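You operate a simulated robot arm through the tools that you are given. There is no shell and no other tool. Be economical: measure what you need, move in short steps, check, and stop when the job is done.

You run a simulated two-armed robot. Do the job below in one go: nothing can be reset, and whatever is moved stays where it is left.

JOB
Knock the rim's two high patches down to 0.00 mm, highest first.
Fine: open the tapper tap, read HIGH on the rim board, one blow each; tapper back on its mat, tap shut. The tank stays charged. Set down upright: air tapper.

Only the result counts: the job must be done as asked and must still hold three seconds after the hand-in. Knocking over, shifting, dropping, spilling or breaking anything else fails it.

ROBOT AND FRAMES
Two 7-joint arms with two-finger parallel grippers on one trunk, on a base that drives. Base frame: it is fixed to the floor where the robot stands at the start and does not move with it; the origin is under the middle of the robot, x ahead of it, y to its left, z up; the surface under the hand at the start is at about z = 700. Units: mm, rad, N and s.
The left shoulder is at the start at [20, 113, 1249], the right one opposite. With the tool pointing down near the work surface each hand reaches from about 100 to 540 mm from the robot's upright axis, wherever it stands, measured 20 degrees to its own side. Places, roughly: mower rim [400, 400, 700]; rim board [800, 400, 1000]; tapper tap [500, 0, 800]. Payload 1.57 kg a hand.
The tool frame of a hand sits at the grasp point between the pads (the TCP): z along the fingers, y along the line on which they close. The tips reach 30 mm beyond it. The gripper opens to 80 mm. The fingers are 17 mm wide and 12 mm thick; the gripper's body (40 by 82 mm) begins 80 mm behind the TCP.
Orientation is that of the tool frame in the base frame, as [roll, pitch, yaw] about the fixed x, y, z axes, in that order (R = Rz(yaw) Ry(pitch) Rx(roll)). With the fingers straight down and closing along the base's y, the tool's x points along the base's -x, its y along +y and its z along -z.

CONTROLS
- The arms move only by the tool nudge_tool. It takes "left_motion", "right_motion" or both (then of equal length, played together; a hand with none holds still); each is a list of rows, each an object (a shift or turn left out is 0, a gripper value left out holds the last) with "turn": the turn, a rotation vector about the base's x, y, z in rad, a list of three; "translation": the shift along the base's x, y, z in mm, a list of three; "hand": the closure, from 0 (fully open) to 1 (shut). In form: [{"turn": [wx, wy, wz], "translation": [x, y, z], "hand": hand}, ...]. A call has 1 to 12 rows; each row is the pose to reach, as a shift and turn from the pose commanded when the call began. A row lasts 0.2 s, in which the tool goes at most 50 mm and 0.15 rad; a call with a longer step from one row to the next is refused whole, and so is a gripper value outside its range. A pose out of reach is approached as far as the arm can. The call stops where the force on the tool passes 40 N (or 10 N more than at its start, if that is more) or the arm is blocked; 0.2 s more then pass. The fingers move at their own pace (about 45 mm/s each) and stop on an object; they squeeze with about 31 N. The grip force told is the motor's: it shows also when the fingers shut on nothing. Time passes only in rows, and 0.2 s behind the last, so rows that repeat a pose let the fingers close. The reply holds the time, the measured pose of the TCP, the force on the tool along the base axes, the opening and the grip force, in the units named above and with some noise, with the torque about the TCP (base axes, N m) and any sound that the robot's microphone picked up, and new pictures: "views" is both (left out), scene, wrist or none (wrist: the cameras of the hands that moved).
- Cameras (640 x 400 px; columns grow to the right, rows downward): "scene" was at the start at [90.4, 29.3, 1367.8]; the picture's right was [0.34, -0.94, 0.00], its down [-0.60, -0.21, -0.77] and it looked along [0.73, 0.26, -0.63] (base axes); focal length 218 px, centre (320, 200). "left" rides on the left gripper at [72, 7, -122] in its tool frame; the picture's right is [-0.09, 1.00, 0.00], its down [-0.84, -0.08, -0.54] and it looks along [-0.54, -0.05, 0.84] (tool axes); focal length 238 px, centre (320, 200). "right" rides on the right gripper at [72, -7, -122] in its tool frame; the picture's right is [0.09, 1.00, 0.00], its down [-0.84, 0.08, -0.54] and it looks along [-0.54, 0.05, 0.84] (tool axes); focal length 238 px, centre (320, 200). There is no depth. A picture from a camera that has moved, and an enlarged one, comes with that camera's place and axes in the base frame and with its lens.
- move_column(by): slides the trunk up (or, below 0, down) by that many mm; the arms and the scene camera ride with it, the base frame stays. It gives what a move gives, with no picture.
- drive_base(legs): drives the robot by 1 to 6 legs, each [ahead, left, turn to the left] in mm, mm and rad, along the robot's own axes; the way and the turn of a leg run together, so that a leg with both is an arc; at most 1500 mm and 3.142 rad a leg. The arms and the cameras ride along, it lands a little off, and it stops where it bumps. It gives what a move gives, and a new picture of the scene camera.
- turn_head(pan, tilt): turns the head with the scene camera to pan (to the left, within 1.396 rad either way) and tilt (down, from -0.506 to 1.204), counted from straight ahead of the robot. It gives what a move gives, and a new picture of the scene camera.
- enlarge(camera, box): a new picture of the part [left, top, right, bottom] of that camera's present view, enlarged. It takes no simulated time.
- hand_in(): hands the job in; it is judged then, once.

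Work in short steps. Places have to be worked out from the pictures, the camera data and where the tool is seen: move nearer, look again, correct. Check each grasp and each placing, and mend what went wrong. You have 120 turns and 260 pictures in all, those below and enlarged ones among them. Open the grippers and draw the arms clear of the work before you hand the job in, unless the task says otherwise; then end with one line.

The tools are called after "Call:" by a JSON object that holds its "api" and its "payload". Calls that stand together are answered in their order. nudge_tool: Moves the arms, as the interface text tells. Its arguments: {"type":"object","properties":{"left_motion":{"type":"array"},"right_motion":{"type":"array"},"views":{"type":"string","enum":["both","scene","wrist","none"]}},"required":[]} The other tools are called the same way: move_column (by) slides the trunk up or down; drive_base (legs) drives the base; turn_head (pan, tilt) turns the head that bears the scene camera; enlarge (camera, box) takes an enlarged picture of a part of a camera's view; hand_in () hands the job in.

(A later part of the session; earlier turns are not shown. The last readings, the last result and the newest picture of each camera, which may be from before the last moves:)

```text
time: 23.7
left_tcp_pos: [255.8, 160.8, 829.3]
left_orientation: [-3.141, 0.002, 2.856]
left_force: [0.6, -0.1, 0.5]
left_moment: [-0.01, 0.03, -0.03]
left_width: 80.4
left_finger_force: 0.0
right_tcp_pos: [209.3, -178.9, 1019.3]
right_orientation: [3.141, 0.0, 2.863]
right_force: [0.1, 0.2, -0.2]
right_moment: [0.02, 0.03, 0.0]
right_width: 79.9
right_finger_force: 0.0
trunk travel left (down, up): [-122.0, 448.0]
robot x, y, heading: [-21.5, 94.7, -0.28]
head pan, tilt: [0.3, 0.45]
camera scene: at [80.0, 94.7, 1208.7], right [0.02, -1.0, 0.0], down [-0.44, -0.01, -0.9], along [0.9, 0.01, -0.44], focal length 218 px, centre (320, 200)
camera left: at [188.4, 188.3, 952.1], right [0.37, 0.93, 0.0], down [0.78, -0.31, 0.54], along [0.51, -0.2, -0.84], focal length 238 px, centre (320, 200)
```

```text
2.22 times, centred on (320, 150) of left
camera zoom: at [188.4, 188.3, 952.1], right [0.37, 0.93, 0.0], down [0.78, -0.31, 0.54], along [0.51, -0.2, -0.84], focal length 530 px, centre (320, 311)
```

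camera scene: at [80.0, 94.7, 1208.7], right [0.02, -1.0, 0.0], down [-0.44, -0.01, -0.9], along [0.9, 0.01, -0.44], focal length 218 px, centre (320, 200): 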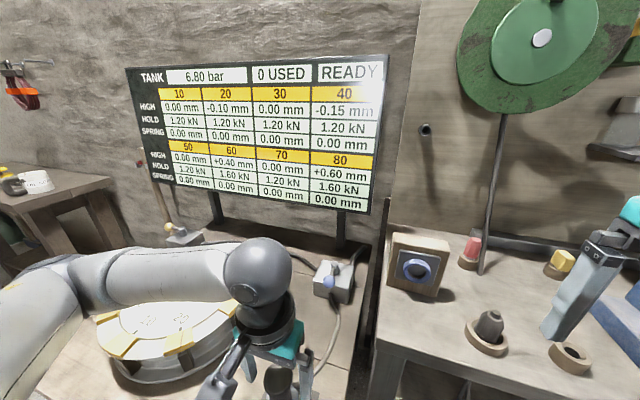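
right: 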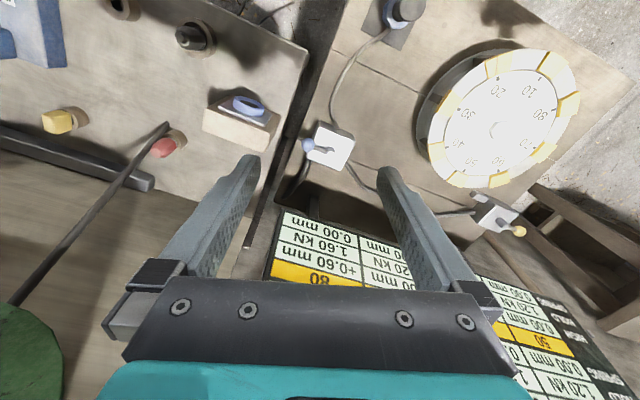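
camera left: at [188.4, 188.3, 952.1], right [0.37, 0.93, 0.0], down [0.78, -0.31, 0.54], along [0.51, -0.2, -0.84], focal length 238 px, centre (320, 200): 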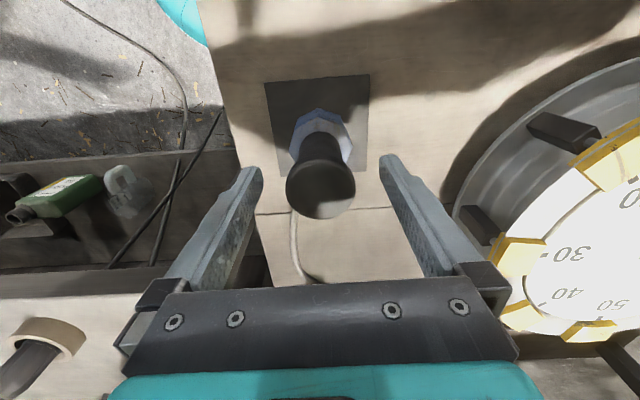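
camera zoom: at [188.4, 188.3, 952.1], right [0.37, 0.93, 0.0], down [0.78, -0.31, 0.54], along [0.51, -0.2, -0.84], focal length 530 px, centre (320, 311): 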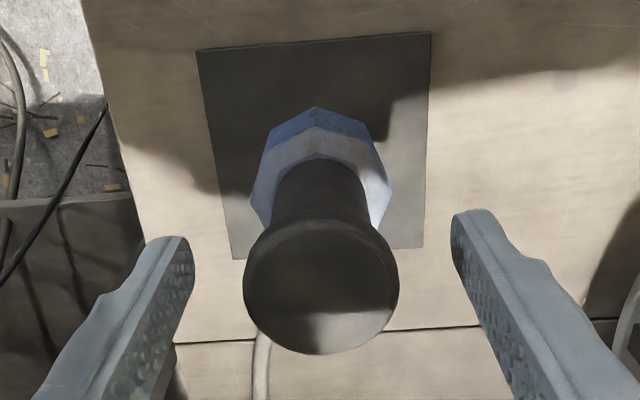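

The tapper's cap (about 47 mm) sits centrally between the fingers, with the axis near (252,163). I centre the hand, lower to z≈790, and close on the neck.

Call:
{"api": "nudge_tool", "payload": {"left_motion": [{"translation": [-4, 3, -20]}, {"translation": [-4, 3, -39]}, {"translation": [-4, 3, -39], "hand": 1}, {"translation": [-4, 3, -39], "hand": 1}, {"translation": [-4, 3, -39], "hand": 1}, {"translation": [-4, 3, -39], "hand": 1}, {"translation": [-4, 3, -39], "hand": 1}]}}

Call:
{"api": "enlarge", "payload": {"camera": "left", "box": [200, 60, 440, 240]}}

```text
time: 25.3
left_tcp_pos: [248.7, 166.0, 790.3]
left_orientation: [3.14, 0.0, 2.855]
left_force: [-3.9, 1.5, 9.6]
left_moment: [0.58, -0.42, 0.16]
left_width: 45.4
left_finger_force: 25.7
right_tcp_pos: [208.6, -179.7, 1018.2]
right_orientation: [3.141, 0.0, 2.865]
right_force: [0.1, 1.1, 0.4]
right_moment: [0.0, 0.0, -0.02]
right_width: 80.1
right_finger_force: 0.0
trunk travel left (down, up): [-122.0, 448.0]
robot x, y, heading: [-25.3, 97.0, -0.282]
head pan, tilt: [0.3, 0.45]
camera scene: at [79.7, 94.3, 1208.7], right [0.02, -1.0, 0.0], down [-0.43, -0.01, -0.9], along [0.9, 0.01, -0.44], focal length 218 px, centre (320, 200)
camera left: at [181.9, 193.0, 912.7], right [0.37, 0.93, 0.0], down [0.78, -0.31, 0.54], along [0.5, -0.2, -0.84], focal length 238 px, centre (320, 200)
```

scene: 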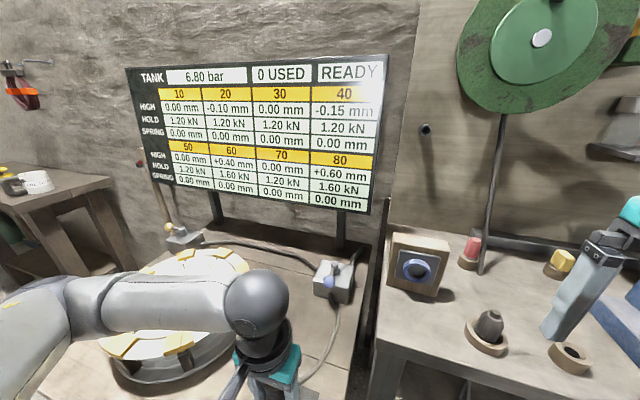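
left: 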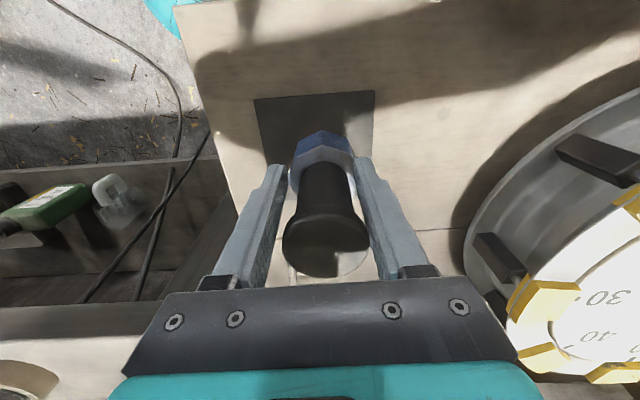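

```text
2.22 times, centred on (320, 150) of left
camera zoom: at [181.9, 193.0, 912.7], right [0.37, 0.93, 0.0], down [0.78, -0.31, 0.54], along [0.5, -0.2, -0.84], focal length 530 px, centre (320, 311)
```

zoom: 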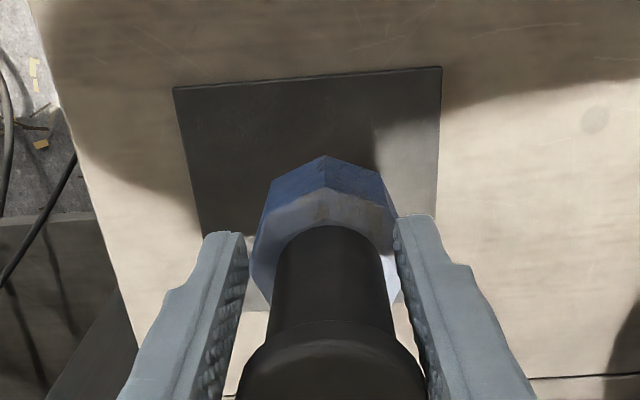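

The grip is 45 mm wide at 26 N. I lift straight up and check that the tapper comes along upright.

Call:
{"api": "nudge_tool", "payload": {"left_motion": [{"translation": [0, 0, 15]}, {"translation": [0, 0, 40]}, {"translation": [0, 0, 80]}, {"translation": [0, 0, 120]}, {"translation": [0, 0, 150]}, {"translation": [0, 0, 150]}]}}

```text
time: 26.7
left_tcp_pos: [251.7, 165.5, 937.6]
left_orientation: [-3.141, 0.0, 2.859]
left_force: [0.5, 0.5, -5.7]
left_moment: [0.01, 0.08, 0.01]
left_width: 41.2
left_finger_force: 31.2
left hand out of reach, approached as far as the arm can: row 3
right_tcp_pos: [209.7, -179.2, 1018.9]
right_orientation: [3.141, 0.001, 2.865]
right_force: [-0.3, 0.1, 0.1]
right_moment: [0.01, 0.03, 0.01]
right_width: 80.0
right_finger_force: 0.0
trunk travel left (down, up): [-122.0, 448.0]
robot x, y, heading: [-20.5, 92.4, -0.284]
head pan, tilt: [0.3, 0.45]
camera scene: at [80.1, 94.6, 1208.6], right [0.02, -1.0, 0.0], down [-0.44, -0.01, -0.9], along [0.9, 0.01, -0.44], focal length 218 px, centre (320, 200)
camera left: at [184.1, 192.9, 1060.3], right [0.37, 0.93, 0.0], down [0.78, -0.31, 0.54], along [0.5, -0.2, -0.84], focal length 238 px, centre (320, 200)
```

scene: 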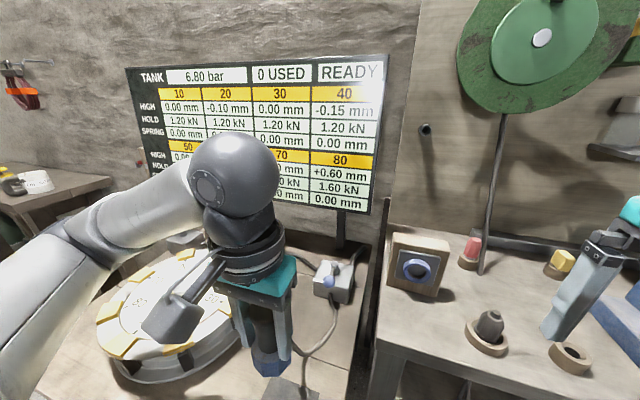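
left: 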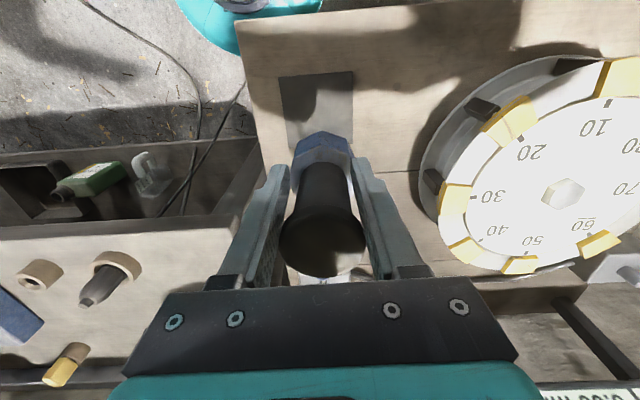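

The tapper hangs upright with neck width 41 mm and a load of about 5.7 N. I now back off a little and drive left along the table to bring both patches within the left hand's reach.

Call:
{"api": "drive_base", "payload": {"legs": [[-30, 0, 0], [0, 200, 0]]}}

```text
time: 28.7
left_tcp_pos: [278.9, 368.7, 937.2]
left_orientation: [3.141, 0.0, 2.857]
left_force: [0.1, 0.2, -5.1]
left_moment: [-0.02, 0.07, 0.02]
left_width: 41.3
left_finger_force: 31.6
right_tcp_pos: [237.3, 25.4, 1018.1]
right_orientation: [-3.141, -0.002, 2.863]
right_force: [0.2, 1.4, 0.1]
right_moment: [0.01, -0.01, 0.0]
right_width: 79.9
right_finger_force: 0.1
trunk travel left (down, up): [-122.0, 448.0]
robot x, y, heading: [9.5, 299.5, -0.287]
head pan, tilt: [0.3, 0.45]
camera scene: at [108.1, 298.3, 1208.6], right [0.02, -1.0, 0.0], down [-0.44, -0.01, -0.9], along [0.9, 0.01, -0.44], focal length 218 px, centre (320, 200)
```

scene: 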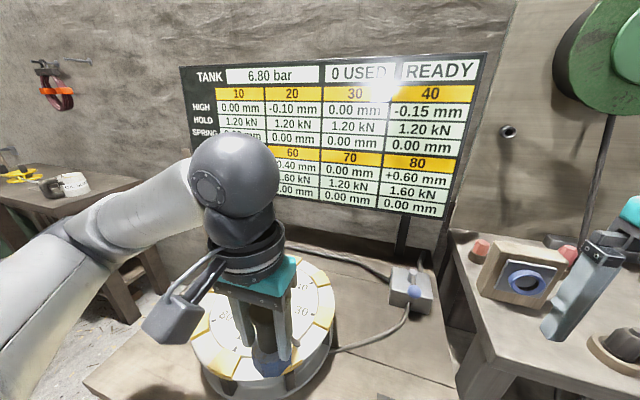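

The drive went well and the hose follows. I continue left by another 190 mm.

Call:
{"api": "drive_base", "payload": {"legs": [[0, 190, 0]]}}

Call:
{"api": "turn_head", "payload": {"pan": 0.1, "tilt": 0.7}}

```text
time: 30.3
left_tcp_pos: [333.0, 550.3, 937.4]
left_orientation: [-3.142, 0.001, 2.857]
left_force: [-0.6, -0.5, -5.4]
left_moment: [0.0, 0.09, 0.0]
left_width: 41.0
left_finger_force: 31.2
right_tcp_pos: [291.0, 205.1, 1019.2]
right_orientation: [3.142, 0.001, 2.865]
right_force: [0.1, 0.3, -0.2]
right_moment: [-0.01, -0.04, 0.0]
right_width: 80.0
right_finger_force: 0.1
trunk travel left (down, up): [-122.0, 448.0]
robot x, y, heading: [56.1, 482.1, -0.289]
head pan, tilt: [0.3, 0.45]
camera scene: at [161.0, 479.3, 1208.6], right [0.02, -1.0, 0.0], down [-0.44, -0.01, -0.9], along [0.9, 0.01, -0.44], focal length 218 px, centre (320, 200)
```

scene: 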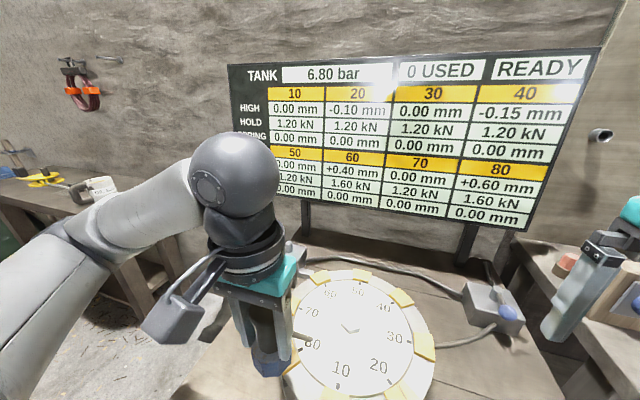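

```text
time: 31.0
left_tcp_pos: [331.7, 550.6, 937.0]
left_orientation: [3.141, 0.0, 2.857]
left_force: [-0.7, 0.1, -4.6]
left_moment: [0.01, 0.03, 0.04]
left_width: 41.4
left_finger_force: 30.4
right_tcp_pos: [289.9, 205.1, 1019.2]
right_orientation: [3.14, 0.0, 2.864]
right_force: [0.5, 0.4, 1.4]
right_moment: [0.02, 0.0, 0.01]
right_width: 80.2
right_finger_force: 0.1
trunk travel left (down, up): [-122.0, 448.0]
robot x, y, heading: [61.9, 477.1, -0.289]
head pan, tilt: [0.099, 0.7]
camera scene: at [152.5, 461.9, 1186.5], right [-0.18, -0.98, 0.0], down [-0.63, 0.12, -0.77], along [0.75, -0.14, -0.64], focal length 218 px, centre (320, 200)
```

scene: 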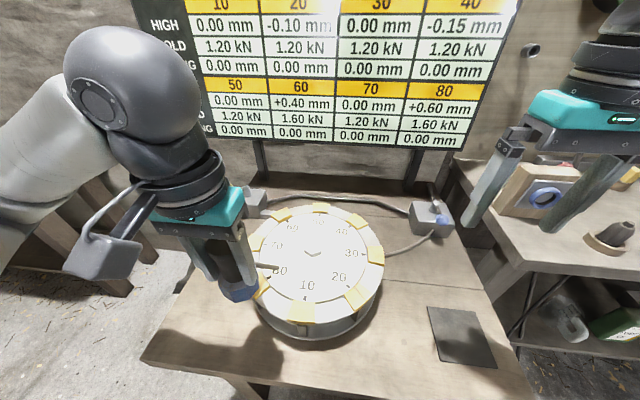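

Both patches should now be in reach. I take the left wrist view and a zoomed scene view to locate patches 80 and 60.

Call:
{"api": "enlarge", "payload": {"camera": "left", "box": [160, 0, 640, 300]}}

Call:
{"api": "enlarge", "payload": {"camera": "scene", "box": [200, 190, 400, 330]}}

```text
1.33 times, centred on (400, 150) of left
camera zoom: at [264.9, 577.1, 1059.9], right [0.37, 0.93, 0.0], down [0.78, -0.31, 0.54], along [0.5, -0.2, -0.84], focal length 318 px, centre (213, 267)
```

zoom: 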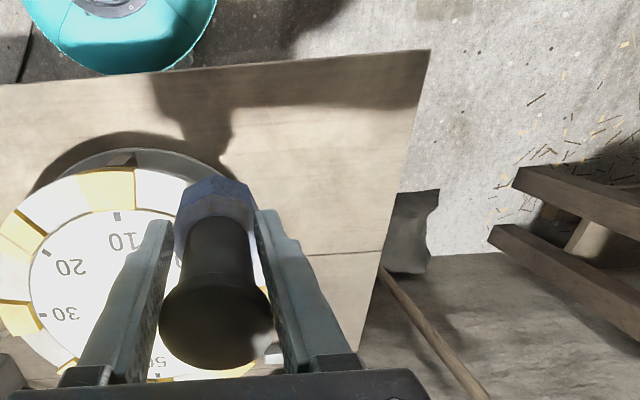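

```text
2.86 times, centred on (300, 260) of scene
camera zoom: at [152.5, 461.9, 1186.5], right [-0.18, -0.98, 0.0], down [-0.63, 0.12, -0.77], along [0.75, -0.14, -0.64], focal length 623 px, centre (377, 29)
```

zoom: 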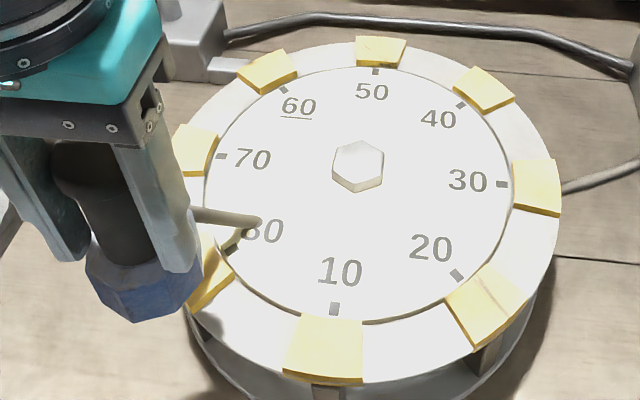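

The rim centre works out at about (457,419), z≈785, with patches at radius ~139. That puts patch 80 at about (394,543) and patch 60 at about (581,483). I move the tapper over patch 80, still ~25 mm above.

Call:
{"api": "nudge_tool", "payload": {"left_motion": [{"translation": [31, -4, 0]}, {"translation": [62, -8, 0]}, {"translation": [62, -8, -20]}, {"translation": [62, -8, -35]}, {"translation": [62, -8, -35]}]}}

Call:
{"api": "enlarge", "payload": {"camera": "scene", "box": [200, 190, 400, 330]}}

Call:
{"api": "enlarge", "payload": {"camera": "left", "box": [200, 60, 440, 240]}}

```text
time: 32.2
left_tcp_pos: [394.5, 541.2, 901.2]
left_orientation: [-3.141, 0.0, 2.857]
left_force: [0.3, 0.0, -5.6]
left_moment: [0.01, 0.04, 0.02]
left_width: 41.2
left_finger_force: 31.0
right_tcp_pos: [290.5, 205.6, 1018.9]
right_orientation: [-3.141, 0.0, 2.864]
right_force: [0.6, 0.0, -0.9]
right_moment: [0.02, 0.02, -0.02]
right_width: 79.9
right_finger_force: 0.1
trunk travel left (down, up): [-122.0, 448.0]
robot x, y, heading: [61.6, 476.6, -0.284]
head pan, tilt: [0.099, 0.7]
camera scene: at [152.6, 461.9, 1186.5], right [-0.18, -0.98, 0.0], down [-0.63, 0.12, -0.76], along [0.75, -0.14, -0.64], focal length 218 px, centre (320, 200)
camera left: at [327.3, 568.5, 1023.9], right [0.37, 0.93, 0.0], down [0.78, -0.31, 0.54], along [0.5, -0.2, -0.84], focal length 238 px, centre (320, 200)
```

scene: 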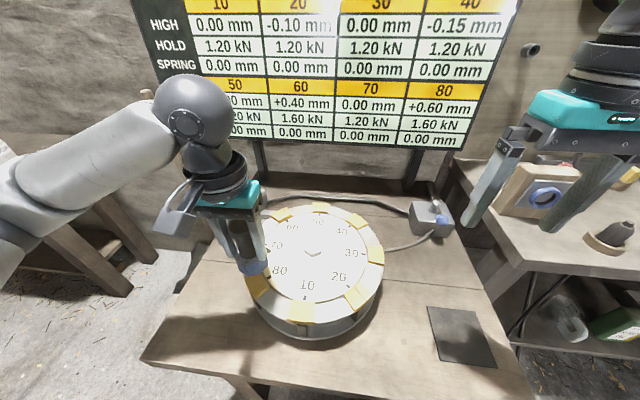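
left: 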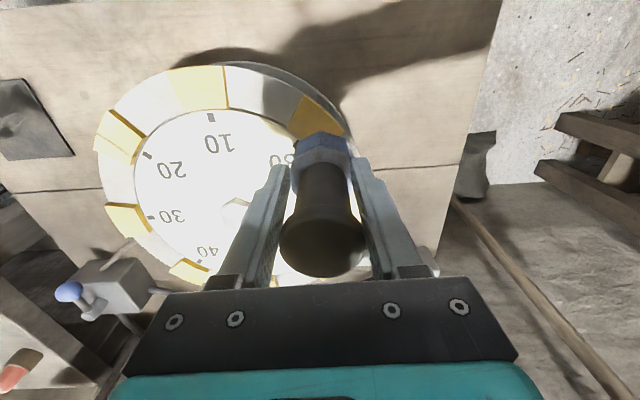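

```text
2.86 times, centred on (300, 260) of scene
camera zoom: at [152.6, 461.9, 1186.5], right [-0.18, -0.98, 0.0], down [-0.63, 0.12, -0.76], along [0.75, -0.14, -0.64], focal length 623 px, centre (377, 29)
```

zoom: 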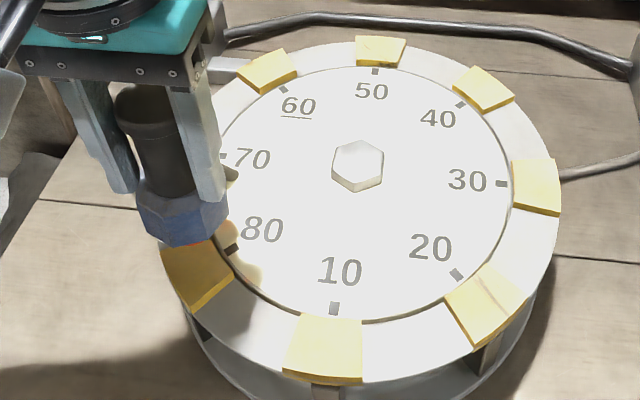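

```text
2.22 times, centred on (320, 150) of left
camera zoom: at [327.3, 568.5, 1023.9], right [0.37, 0.93, 0.0], down [0.78, -0.31, 0.54], along [0.5, -0.2, -0.84], focal length 530 px, centre (320, 311)
```

zoom: 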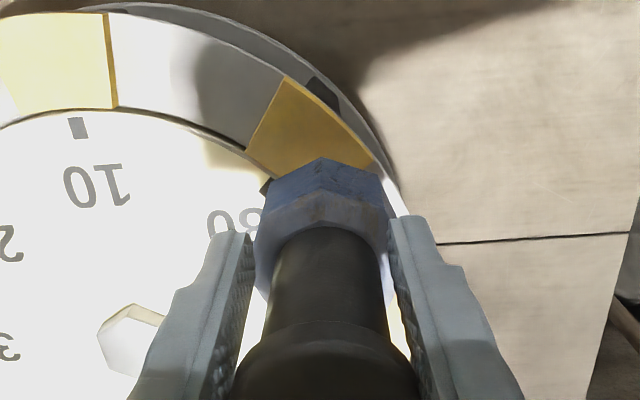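

The tapper is over patch 80; two estimates put its centre at about (391,539). I correct by a few mm and descend until just above contact.

Call:
{"api": "nudge_tool", "payload": {"left_motion": [{"translation": [-3.5, -1.5, -8]}, {"translation": [-3.5, -1.5, -14]}, {"translation": [-3.5, -1.5, -18]}, {"translation": [-3.5, -1.5, -18]}]}}

Call:
{"api": "enlarge", "payload": {"camera": "scene", "box": [200, 190, 400, 330]}}

Call:
{"api": "enlarge", "payload": {"camera": "left", "box": [200, 60, 440, 240]}}

```text
time: 33.2
left_tcp_pos: [391.0, 539.4, 889.0]
left_orientation: [-3.138, 0.012, 2.854]
left_force: [-4.8, 2.8, 14.8]
left_moment: [-0.02, 0.42, -0.09]
left_width: 41.0
left_finger_force: 31.2
right_tcp_pos: [289.2, 205.0, 1018.9]
right_orientation: [-3.142, 0.001, 2.866]
right_force: [0.1, 0.7, 1.2]
right_moment: [-0.02, -0.01, -0.01]
right_width: 80.0
right_finger_force: 0.2
trunk travel left (down, up): [-122.0, 448.0]
robot x, y, heading: [59.6, 481.9, -0.283]
head pan, tilt: [0.099, 0.7]
stopped in row 4 (left hand): the force on the tool passed its limit at 42 N (the readings are from after the stop); the commanded pose is now the measured one
camera scene: at [151.0, 462.2, 1186.5], right [-0.18, -0.98, 0.0], down [-0.63, 0.12, -0.77], along [0.75, -0.14, -0.64], focal length 218 px, centre (320, 200)
camera left: at [322.7, 567.6, 1010.4], right [0.37, 0.93, 0.0], down [0.78, -0.31, 0.55], along [0.51, -0.21, -0.83], focal length 238 px, centre (320, 200)
```

scene: 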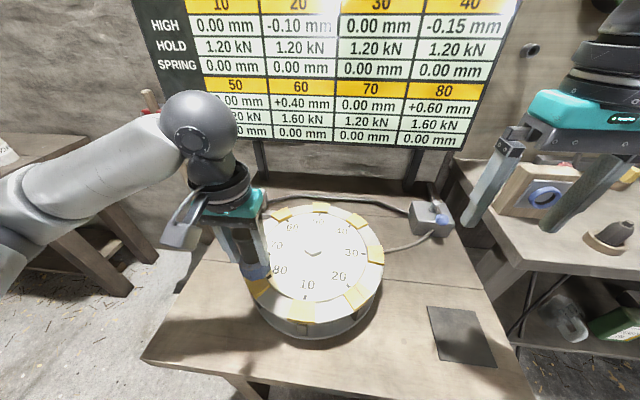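
left: 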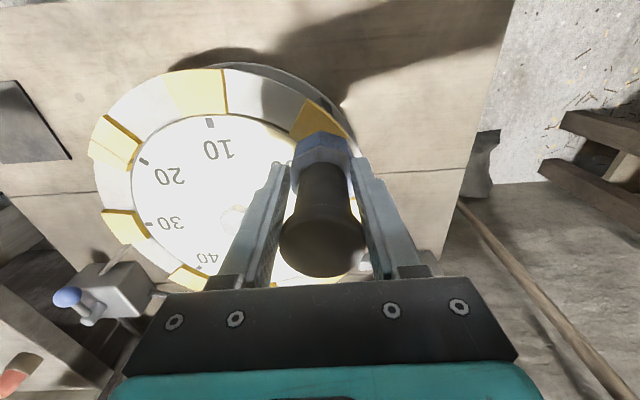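

```text
2.86 times, centred on (300, 260) of scene
camera zoom: at [151.0, 462.2, 1186.5], right [-0.18, -0.98, 0.0], down [-0.63, 0.12, -0.77], along [0.75, -0.14, -0.64], focal length 623 px, centre (377, 29)
```

zoom: 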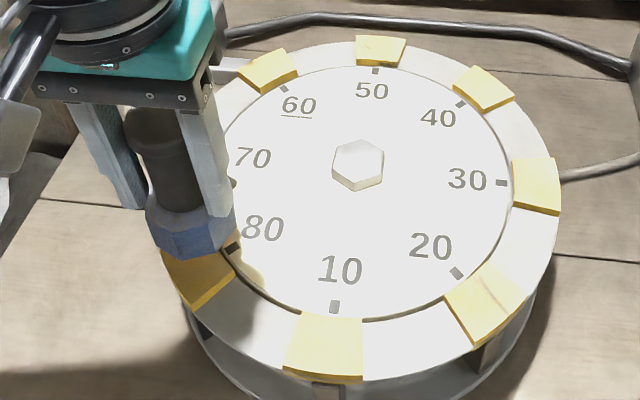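

```text
2.22 times, centred on (320, 150) of left
camera zoom: at [322.7, 567.6, 1010.4], right [0.37, 0.93, 0.0], down [0.78, -0.31, 0.55], along [0.51, -0.21, -0.83], focal length 530 px, centre (320, 311)
```

zoom: 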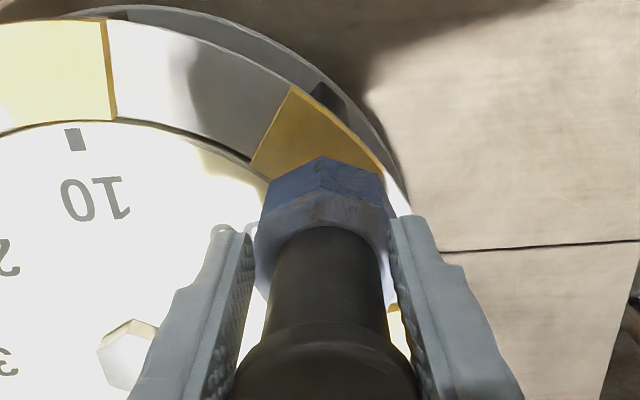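

Contact came at TCP z≈889, so the patch top is near z≈800, higher than assumed. With that height, patch 80 works out at about (383.5,540) and 60 at about (563.5,484). I lift, shift 7 mm toward the robot, and check the board's counter.

Call:
{"api": "nudge_tool", "payload": {"left_motion": [{"translation": [0, 0, 10], "turn": [0, 0, 0]}, {"translation": [-7.5, 0.5, 15], "turn": [-0.003, -0.012, 0]}, {"translation": [-7.5, 0.5, 15], "turn": [-0.003, -0.012, 0]}], "views": "wrist"}}

Call:
{"api": "turn_head", "payload": {"pan": 0.1, "tilt": 0.5}}

Call:
{"api": "enlarge", "payload": {"camera": "left", "box": [200, 60, 440, 240]}}

```text
time: 34.0
left_tcp_pos: [384.8, 541.9, 901.9]
left_orientation: [-3.139, 0.022, 2.857]
left_force: [0.5, 0.0, -4.3]
left_moment: [0.03, 0.07, -0.02]
left_width: 41.1
left_finger_force: 30.9
right_tcp_pos: [290.5, 205.6, 1018.9]
right_orientation: [-3.141, 0.001, 2.864]
right_force: [0.0, -0.5, 0.7]
right_moment: [0.0, 0.0, -0.03]
right_width: 80.0
right_finger_force: 0.0
trunk travel left (down, up): [-122.0, 448.0]
robot x, y, heading: [59.8, 478.8, -0.284]
head pan, tilt: [0.099, 0.7]
camera left: at [314.8, 569.2, 1022.6], right [0.37, 0.93, 0.0], down [0.77, -0.3, 0.56], along [0.52, -0.21, -0.83], focal length 238 px, centre (320, 200)
```

left: 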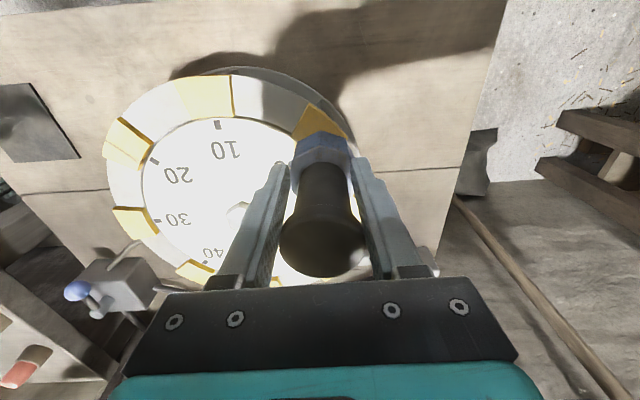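

```text
time: 34.8
left_tcp_pos: [384.0, 539.8, 902.5]
left_orientation: [-3.139, 0.022, 2.858]
left_force: [0.0, -0.6, -4.8]
left_moment: [-0.02, 0.04, -0.01]
left_width: 41.3
left_finger_force: 30.9
right_tcp_pos: [290.9, 205.8, 1018.7]
right_orientation: [-3.141, -0.002, 2.864]
right_force: [0.3, -0.1, -0.2]
right_moment: [0.01, 0.0, -0.01]
right_width: 79.9
right_finger_force: 0.1
trunk travel left (down, up): [-122.0, 448.0]
robot x, y, heading: [62.0, 485.5, -0.282]
head pan, tilt: [0.099, 0.499]
camera scene: at [158.4, 460.9, 1204.1], right [-0.18, -0.98, 0.0], down [-0.47, 0.09, -0.88], along [0.86, -0.16, -0.48], focal length 218 px, centre (320, 200)
```

scene: 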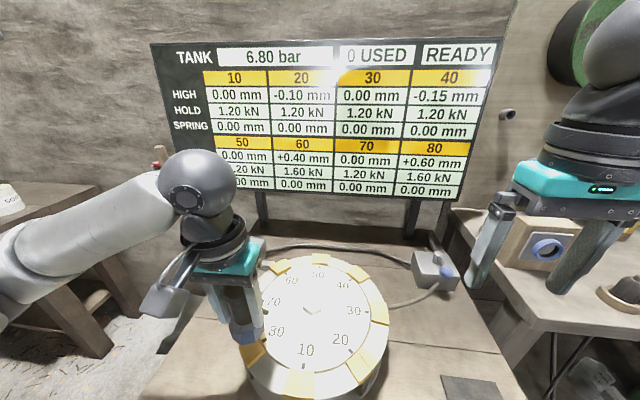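

```text
2.22 times, centred on (320, 150) of left
camera zoom: at [314.9, 569.2, 1022.7], right [0.37, 0.93, 0.0], down [0.77, -0.3, 0.56], along [0.52, -0.21, -0.83], focal length 530 px, centre (320, 311)
```

zoom: 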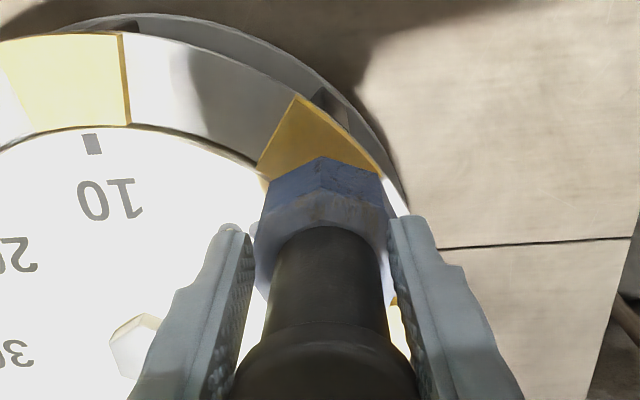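

Still 0 USED, with nothing wasted. The tapper is now centred on patch 80 to about 1 mm. I remove the 0.02 rad tilt and press down gradually.

Call:
{"api": "nudge_tool", "payload": {"left_motion": [{"translation": [0, 0, -5], "turn": [0.006, 0.021, 0]}, {"translation": [0, 0, -9], "turn": [0.006, 0.021, 0]}, {"translation": [0, 0, -11], "turn": [0.006, 0.021, 0]}, {"translation": [0, 0, -12], "turn": [0.006, 0.021, 0]}, {"translation": [0, 0, -13], "turn": [0.006, 0.021, 0]}, {"translation": [0, 0, -14], "turn": [0.006, 0.021, 0]}, {"translation": [0, 0, -15], "turn": [0.006, 0.021, 0]}, {"translation": [0, 0, -15], "turn": [0.006, 0.021, 0]}]}}

```text
time: 36.5
left_tcp_pos: [386.6, 540.7, 888.3]
left_orientation: [-3.139, 0.009, 2.858]
left_force: [0.9, 7.3, 30.9]
left_moment: [0.02, -0.33, 0.05]
left_width: 41.2
left_finger_force: 31.0
right_tcp_pos: [289.0, 205.5, 1019.3]
right_orientation: [3.141, 0.001, 2.866]
right_force: [-0.1, 0.5, -0.2]
right_moment: [0.0, 0.0, 0.02]
right_width: 80.0
right_finger_force: 0.1
trunk travel left (down, up): [-122.0, 448.0]
robot x, y, heading: [63.4, 481.1, -0.288]
head pan, tilt: [0.099, 0.499]
camera scene: at [156.9, 461.3, 1204.6], right [-0.18, -0.98, 0.0], down [-0.47, 0.09, -0.88], along [0.86, -0.16, -0.48], focal length 218 px, centre (320, 200)
camera left: at [317.2, 568.0, 1010.7], right [0.37, 0.93, 0.0], down [0.78, -0.3, 0.55], along [0.51, -0.2, -0.84], focal length 238 px, centre (320, 200)
```

scene: 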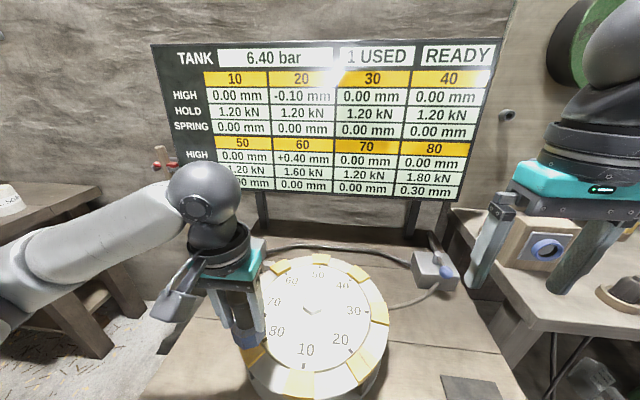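
left: 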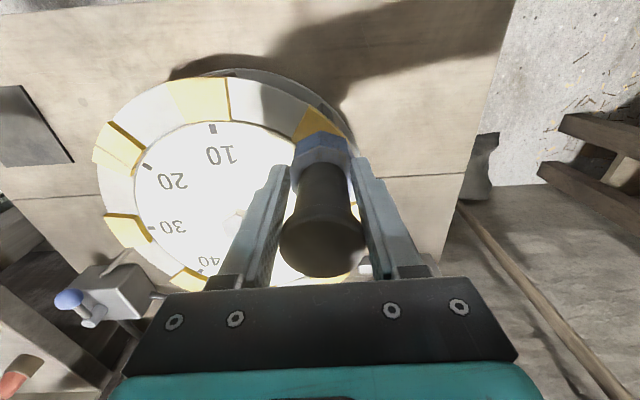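

The blow landed: 1 USED, and 80 now reads 0.00. I lift off at once and read the board closely, since 80's SPRING changed.

Call:
{"api": "nudge_tool", "payload": {"left_motion": [{"translation": [0, 0, 12]}, {"translation": [0, 0, 30]}, {"translation": [0, 0, 45]}], "views": "none"}}

Call:
{"api": "enlarge", "payload": {"camera": "scene", "box": [140, 30, 510, 210]}}

```text
time: 37.4
left_tcp_pos: [385.5, 540.5, 932.9]
left_orientation: [-3.14, 0.001, 2.857]
left_force: [0.1, 0.1, -4.7]
left_moment: [0.0, 0.07, 0.0]
left_width: 41.1
left_finger_force: 30.9
right_tcp_pos: [290.1, 205.9, 1019.0]
right_orientation: [3.141, 0.0, 2.865]
right_force: [0.5, 0.4, 0.9]
right_moment: [-0.02, 0.0, -0.01]
right_width: 80.1
right_finger_force: 0.0
trunk travel left (down, up): [-122.0, 448.0]
robot x, y, heading: [59.7, 477.2, -0.282]
head pan, tilt: [0.099, 0.499]
```

```text
1.73 times, centred on (325, 120) of scene
camera zoom: at [158.4, 460.8, 1204.1], right [-0.18, -0.98, 0.0], down [-0.47, 0.09, -0.88], along [0.86, -0.16, -0.48], focal length 377 px, centre (311, 338)
```

zoom: 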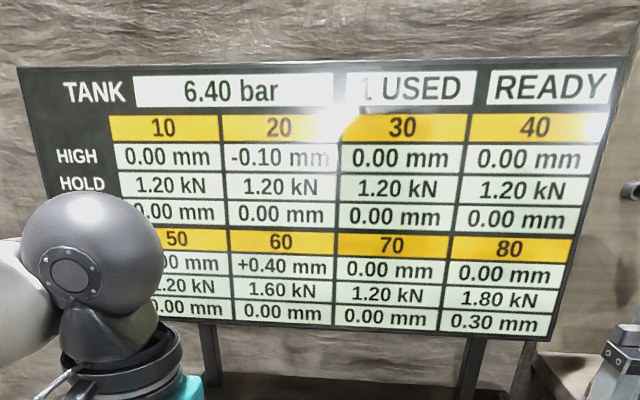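

Patch 80 reads 0.00 and 40 also came to 0.00. I carry the tapper across to patch 60, estimated at (563.5,484), and re-measure there.

Call:
{"api": "nudge_tool", "payload": {"left_motion": [{"translation": [35, -11, 5]}, {"translation": [75, -24, 5]}, {"translation": [115, -37, 5]}, {"translation": [150, -48, 5]}, {"translation": [165, -53, 5]}, {"translation": [165, -53, 0]}, {"translation": [165, -53, -20]}, {"translation": [165, -53, -20]}]}}

Call:
{"api": "enlarge", "payload": {"camera": "left", "box": [200, 60, 440, 240]}}

Call:
{"api": "enlarge", "payload": {"camera": "scene", "box": [140, 30, 510, 210]}}

```text
time: 39.1
left_tcp_pos: [548.4, 486.0, 910.6]
left_orientation: [-3.138, 0.001, 2.857]
left_force: [-0.3, 0.0, -4.8]
left_moment: [0.0, 0.08, 0.0]
left_width: 40.9
left_finger_force: 31.2
right_tcp_pos: [289.6, 206.1, 1019.1]
right_orientation: [-3.141, 0.0, 2.864]
right_force: [0.0, -0.1, -0.3]
right_moment: [-0.02, 0.01, 0.02]
right_width: 80.0
right_finger_force: 0.0
trunk travel left (down, up): [-122.0, 448.0]
robot x, y, heading: [57.5, 481.5, -0.284]
head pan, tilt: [0.099, 0.499]
camera scene: at [158.6, 460.8, 1204.2], right [-0.18, -0.98, 0.0], down [-0.47, 0.09, -0.88], along [0.86, -0.16, -0.48], focal length 218 px, centre (320, 200)
camera left: at [481.7, 514.4, 1034.1], right [0.37, 0.93, 0.0], down [0.78, -0.31, 0.54], along [0.5, -0.2, -0.84], focal length 238 px, centre (320, 200)
```

scene: 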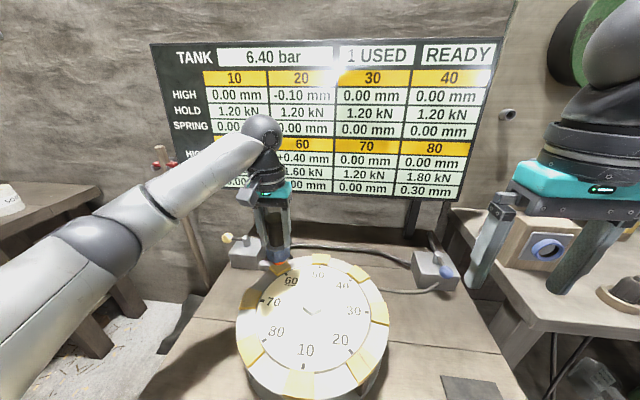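
left: 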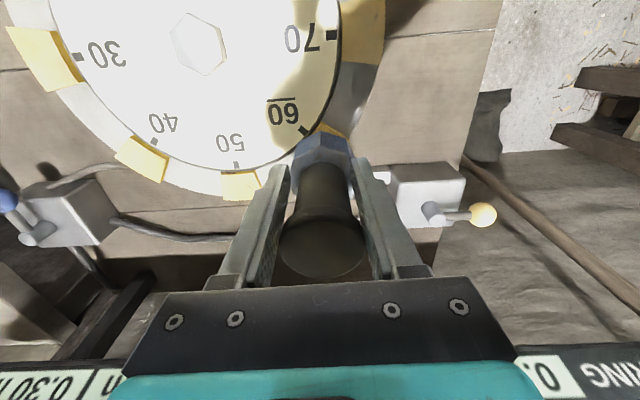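

```text
2.22 times, centred on (320, 150) of left
camera zoom: at [481.7, 514.4, 1034.1], right [0.37, 0.93, 0.0], down [0.78, -0.31, 0.54], along [0.5, -0.2, -0.84], focal length 530 px, centre (320, 311)
```

zoom: 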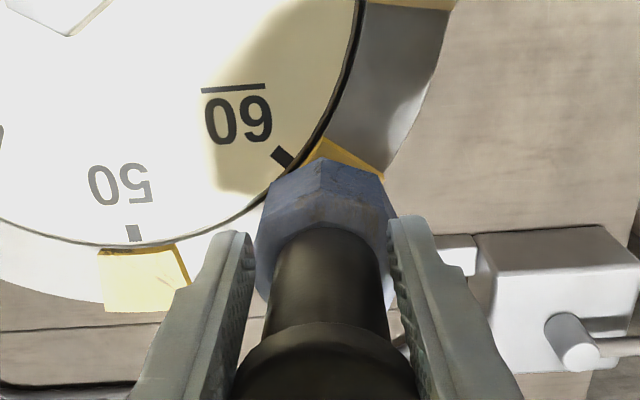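

```text
1.73 times, centred on (325, 120) of scene
camera zoom: at [158.6, 460.8, 1204.2], right [-0.18, -0.98, 0.0], down [-0.47, 0.09, -0.88], along [0.86, -0.16, -0.48], focal length 377 px, centre (311, 338)
```

zoom: 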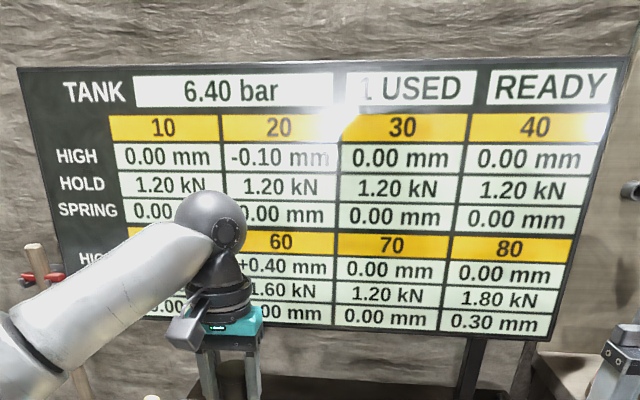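

The visible edge of patch 60 gives a centre of (563,484.5), which agrees with the earlier estimate. I shift by (+15,−2), staying just above it, and verify.

Call:
{"api": "nudge_tool", "payload": {"left_motion": [{"translation": [8, -1, 0]}, {"translation": [15.5, -2, 0]}, {"translation": [15.5, -2, -6]}, {"translation": [15.5, -2, -6]}], "views": "none"}}

Call:
{"api": "enlarge", "payload": {"camera": "left", "box": [200, 60, 440, 240]}}

Call:
{"api": "enlarge", "payload": {"camera": "scene", "box": [210, 200, 350, 300]}}

```text
time: 40.1
left_tcp_pos: [563.7, 485.3, 906.3]
left_orientation: [-3.139, 0.001, 2.858]
left_force: [0.2, 0.4, -5.1]
left_moment: [-0.04, 0.06, 0.0]
left_width: 40.7
left_finger_force: 30.8
right_tcp_pos: [289.7, 204.8, 1018.1]
right_orientation: [3.141, 0.0, 2.863]
right_force: [1.1, -0.6, 0.5]
right_moment: [0.04, 0.04, 0.01]
right_width: 79.9
right_finger_force: 0.0
trunk travel left (down, up): [-122.0, 448.0]
robot x, y, heading: [58.7, 480.9, -0.283]
head pan, tilt: [0.099, 0.499]
```

```text
2.22 times, centred on (320, 150) of left
camera zoom: at [497.8, 512.9, 1028.5], right [0.37, 0.93, 0.0], down [0.78, -0.31, 0.54], along [0.5, -0.2, -0.84], focal length 530 px, centre (320, 311)
```

zoom: 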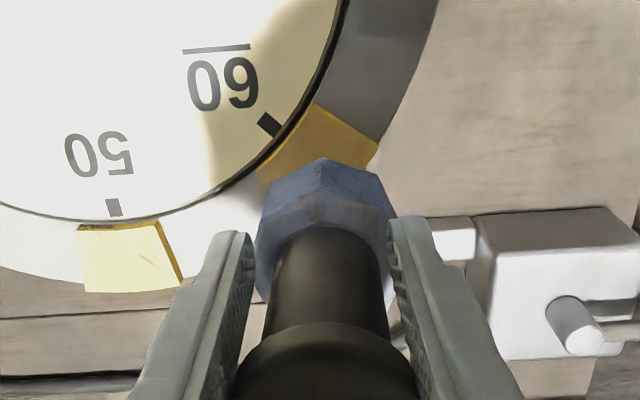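

```text
4.00 times, centred on (280, 250) of scene
camera zoom: at [158.5, 460.8, 1204.2], right [-0.18, -0.98, 0.0], down [-0.47, 0.09, -0.88], along [0.86, -0.16, -0.48], focal length 872 px, centre (480, 0)
```

zoom: 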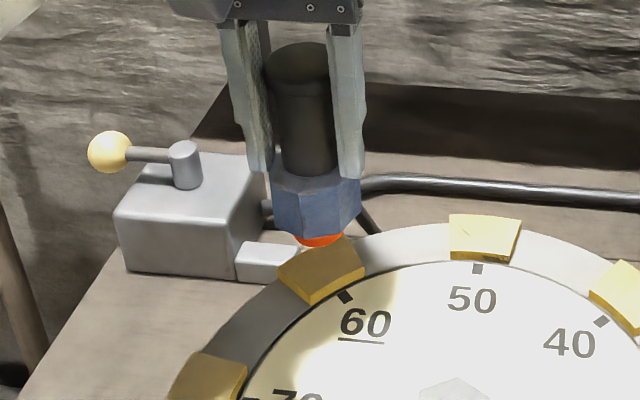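

A red tip is visible under the tapper, and it sits within about 1.5 mm of patch 60's centre at (562.5,485). I press down gradually as before.

Call:
{"api": "nudge_tool", "payload": {"left_motion": [{"translation": [-1, 0, -8]}, {"translation": [-1, 0, -13]}, {"translation": [-1, 0, -15]}, {"translation": [-1, 0, -16]}, {"translation": [-1, 0, -17]}, {"translation": [-1, 0, -18]}, {"translation": [-1, 0, -19]}, {"translation": [-1, 0, -19]}], "views": "scene"}}

Call:
{"api": "enlarge", "payload": {"camera": "scene", "box": [140, 30, 510, 210]}}

```text
time: 42.0
left_tcp_pos: [564.4, 485.2, 889.5]
left_orientation: [-3.137, 0.003, 2.856]
left_force: [-2.3, 1.6, 8.4]
left_moment: [-0.12, 0.08, -0.02]
left_width: 40.7
left_finger_force: 31.2
right_tcp_pos: [288.6, 205.5, 1018.0]
right_orientation: [3.14, 0.0, 2.866]
right_force: [0.3, -0.2, -0.2]
right_moment: [0.01, -0.03, 0.02]
right_width: 80.3
right_finger_force: 0.0
trunk travel left (down, up): [-122.0, 448.0]
robot x, y, heading: [60.8, 482.7, -0.284]
head pan, tilt: [0.099, 0.499]
camera scene: at [157.4, 460.9, 1204.4], right [-0.18, -0.98, 0.0], down [-0.47, 0.09, -0.88], along [0.86, -0.16, -0.48], focal length 218 px, centre (320, 200)
```

scene: 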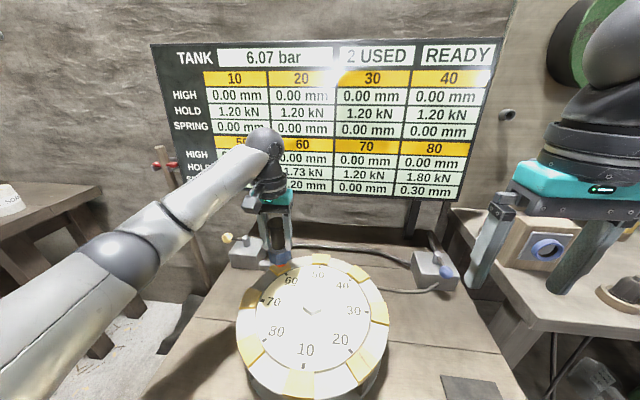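

```text
1.73 times, centred on (325, 120) of scene
camera zoom: at [157.4, 460.9, 1204.4], right [-0.18, -0.98, 0.0], down [-0.47, 0.09, -0.88], along [0.86, -0.16, -0.48], focal length 377 px, centre (311, 338)
```

zoom: 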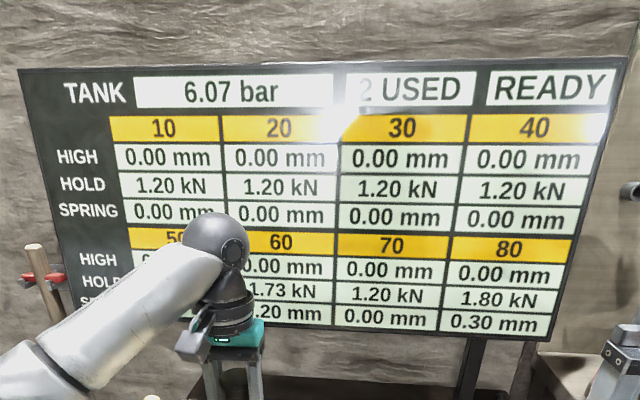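

2 USED, and all HIGH values read 0.00. I lift straight off and bring the tapper back near the robot, ready to return it to its mat.

Call:
{"api": "nudge_tool", "payload": {"left_motion": [{"translation": [0, 0, 15]}, {"translation": [0, 0, 40]}, {"translation": [-20, 6, 60]}, {"translation": [-60, 19, 60]}, {"translation": [-100, 31, 60]}, {"translation": [-140, 44, 60]}, {"translation": [-180, 56, 60]}, {"translation": [-220, 68, 60]}, {"translation": [-230, 71, 60]}, {"translation": [-230, 71, 60]}], "views": "scene"}}

```text
time: 44.1
left_tcp_pos: [337.3, 555.9, 946.8]
left_orientation: [-3.138, 0.002, 2.858]
left_force: [-0.2, 0.3, -5.9]
left_moment: [0.04, 0.04, -0.05]
left_width: 40.9
left_finger_force: 30.9
right_tcp_pos: [290.4, 204.4, 1017.9]
right_orientation: [-3.141, -0.001, 2.865]
right_force: [-0.5, -0.1, -0.1]
right_moment: [0.0, -0.01, 0.01]
right_width: 79.9
right_finger_force: 0.0
trunk travel left (down, up): [-122.0, 448.0]
robot x, y, heading: [60.4, 480.4, -0.284]
head pan, tilt: [0.099, 0.499]
camera scene: at [158.4, 460.8, 1204.2], right [-0.18, -0.98, 0.0], down [-0.47, 0.09, -0.88], along [0.86, -0.16, -0.48], focal length 218 px, centre (320, 200)
```

scene: 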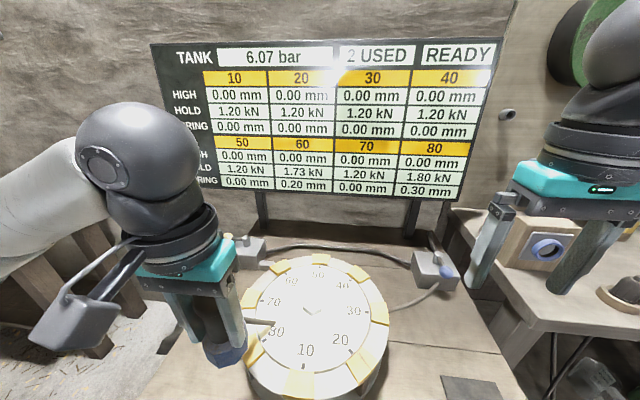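

All HIGH values hold at 0.00. I drive back right to the earlier spot by the mat and tap.

Call:
{"api": "drive_base", "payload": {"legs": [[0, -393, 0]]}}

Call:
{"api": "enlarge", "payload": {"camera": "left", "box": [160, 0, 480, 240]}}

```text
time: 46.6
left_tcp_pos: [225.0, 178.8, 947.4]
left_orientation: [-3.139, 0.001, 2.852]
left_force: [-0.2, 0.1, -4.6]
left_moment: [0.03, 0.08, 0.02]
left_width: 40.8
left_finger_force: 31.1
right_tcp_pos: [177.3, -173.1, 1019.0]
right_orientation: [-3.141, 0.001, 2.858]
right_force: [0.1, -0.4, 0.2]
right_moment: [0.01, -0.05, -0.02]
right_width: 80.1
right_finger_force: 0.0
trunk travel left (down, up): [-122.0, 448.0]
robot x, y, heading: [-52.3, 106.3, -0.29]
head pan, tilt: [0.099, 0.499]
camera scene: at [47.2, 84.2, 1204.2], right [-0.19, -0.98, 0.0], down [-0.47, 0.09, -0.88], along [0.86, -0.17, -0.48], focal length 218 px, centre (320, 200)
```

scene: 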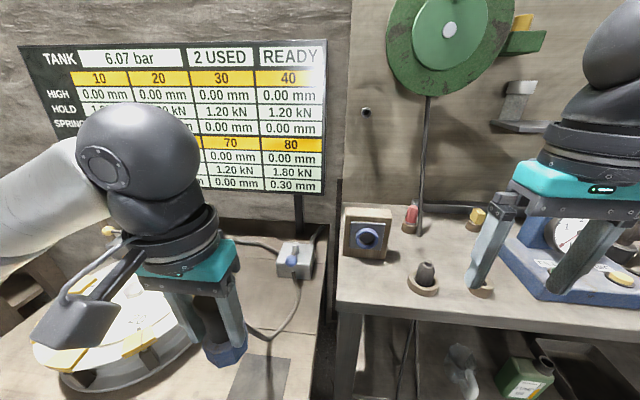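

```text
1.67 times, centred on (320, 120) of left
camera zoom: at [158.4, 206.4, 1069.1], right [0.37, 0.93, 0.0], down [0.78, -0.31, 0.54], along [0.5, -0.2, -0.84], focal length 397 px, centre (320, 333)
```

zoom: 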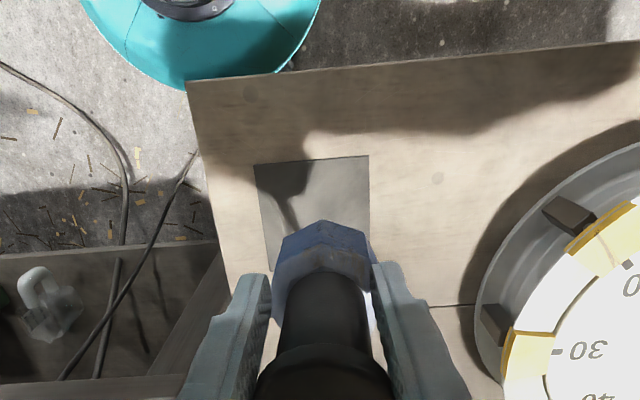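

The mat centre measures about (255,163). I move the tapper above it and lower to about 10 mm above the set-down height.

Call:
{"api": "nudge_tool", "payload": {"left_motion": [{"translation": [15, -8, 0]}, {"translation": [29.5, -16, 0]}, {"translation": [29.5, -16, -45]}, {"translation": [29.5, -16, -90]}, {"translation": [29.5, -16, -125]}, {"translation": [29.5, -16, -143]}, {"translation": [29.5, -16, -143]}]}}

Call:
{"api": "enlarge", "payload": {"camera": "left", "box": [200, 60, 440, 240]}}

```text
time: 48.2
left_tcp_pos: [253.8, 163.0, 803.8]
left_orientation: [-3.137, 0.002, 2.853]
left_force: [0.2, 0.5, -5.2]
left_moment: [0.01, 0.04, -0.02]
left_width: 40.6
left_finger_force: 31.2
right_tcp_pos: [177.4, -171.7, 1018.5]
right_orientation: [-3.141, 0.0, 2.858]
right_force: [0.1, -0.8, -0.1]
right_moment: [-0.02, 0.0, -0.02]
right_width: 80.1
right_finger_force: 0.1
trunk travel left (down, up): [-122.0, 448.0]
robot x, y, heading: [-54.5, 107.0, -0.289]
head pan, tilt: [0.099, 0.499]
camera scene: at [47.3, 84.5, 1204.2], right [-0.19, -0.98, 0.0], down [-0.47, 0.09, -0.88], along [0.86, -0.17, -0.48], focal length 218 px, centre (320, 200)
camera left: at [187.0, 191.2, 926.1], right [0.37, 0.93, 0.0], down [0.78, -0.31, 0.54], along [0.5, -0.2, -0.84], focal length 238 px, centre (320, 200)
```

scene: 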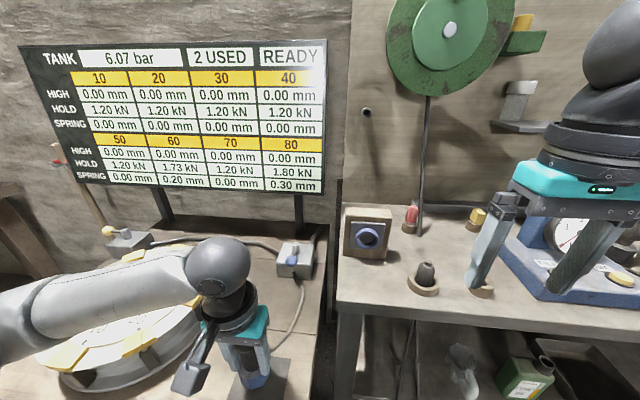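
left: 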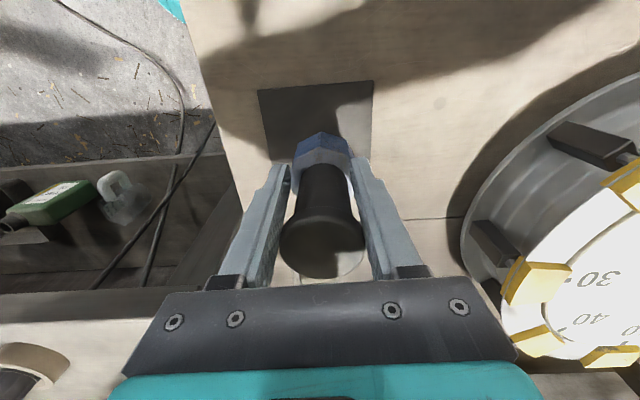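

```text
2.22 times, centred on (320, 150) of left
camera zoom: at [187.0, 191.2, 926.1], right [0.37, 0.93, 0.0], down [0.78, -0.31, 0.54], along [0.5, -0.2, -0.84], focal length 530 px, centre (320, 311)
```

zoom: 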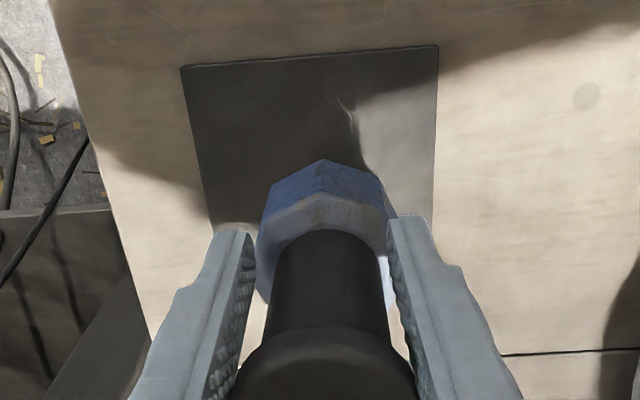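

The tapper is about 13 mm above the mat and centred. I lower in small steps, with light force so it does not trigger, until it touches.

Call:
{"api": "nudge_tool", "payload": {"left_motion": [{"translation": [0, 0, -5]}, {"translation": [0, 0, -9]}, {"translation": [0, 0, -11]}, {"translation": [0, 0, -12]}, {"translation": [0, 0, -12]}], "views": "none"}}

```text
time: 49.4
left_tcp_pos: [255.2, 161.3, 790.8]
left_orientation: [-3.139, 0.002, 2.851]
left_force: [0.0, 0.1, -6.1]
left_moment: [0.01, 0.06, -0.03]
left_width: 40.5
left_finger_force: 31.6
right_tcp_pos: [178.2, -172.0, 1017.9]
right_orientation: [-3.141, -0.002, 2.86]
right_force: [0.9, 0.1, -0.4]
right_moment: [-0.02, 0.04, 0.0]
right_width: 80.1
right_finger_force: 0.1
trunk travel left (down, up): [-122.0, 448.0]
robot x, y, heading: [-55.6, 104.0, -0.289]
head pan, tilt: [0.099, 0.499]
```

No contact yet. I go down in 1 mm steps.

Call:
{"api": "nudge_tool", "payload": {"left_motion": [{"translation": [0, 0, -1]}, {"translation": [0, 0, -2]}, {"translation": [0, 0, -2]}], "views": "none"}}

```text
time: 50.2
left_tcp_pos: [254.6, 162.8, 791.4]
left_orientation: [-3.137, 0.007, 2.853]
left_force: [-3.1, 2.0, 25.8]
left_moment: [-0.38, -0.03, -0.04]
left_width: 40.7
left_finger_force: 30.8
right_tcp_pos: [175.8, -172.0, 1018.8]
right_orientation: [3.142, 0.001, 2.858]
right_force: [0.0, -0.5, 0.0]
right_moment: [-0.02, 0.01, 0.02]
right_width: 80.1
right_finger_force: 0.0
trunk travel left (down, up): [-122.0, 448.0]
robot x, y, heading: [-52.0, 104.2, -0.291]
head pan, tilt: [0.099, 0.499]
```

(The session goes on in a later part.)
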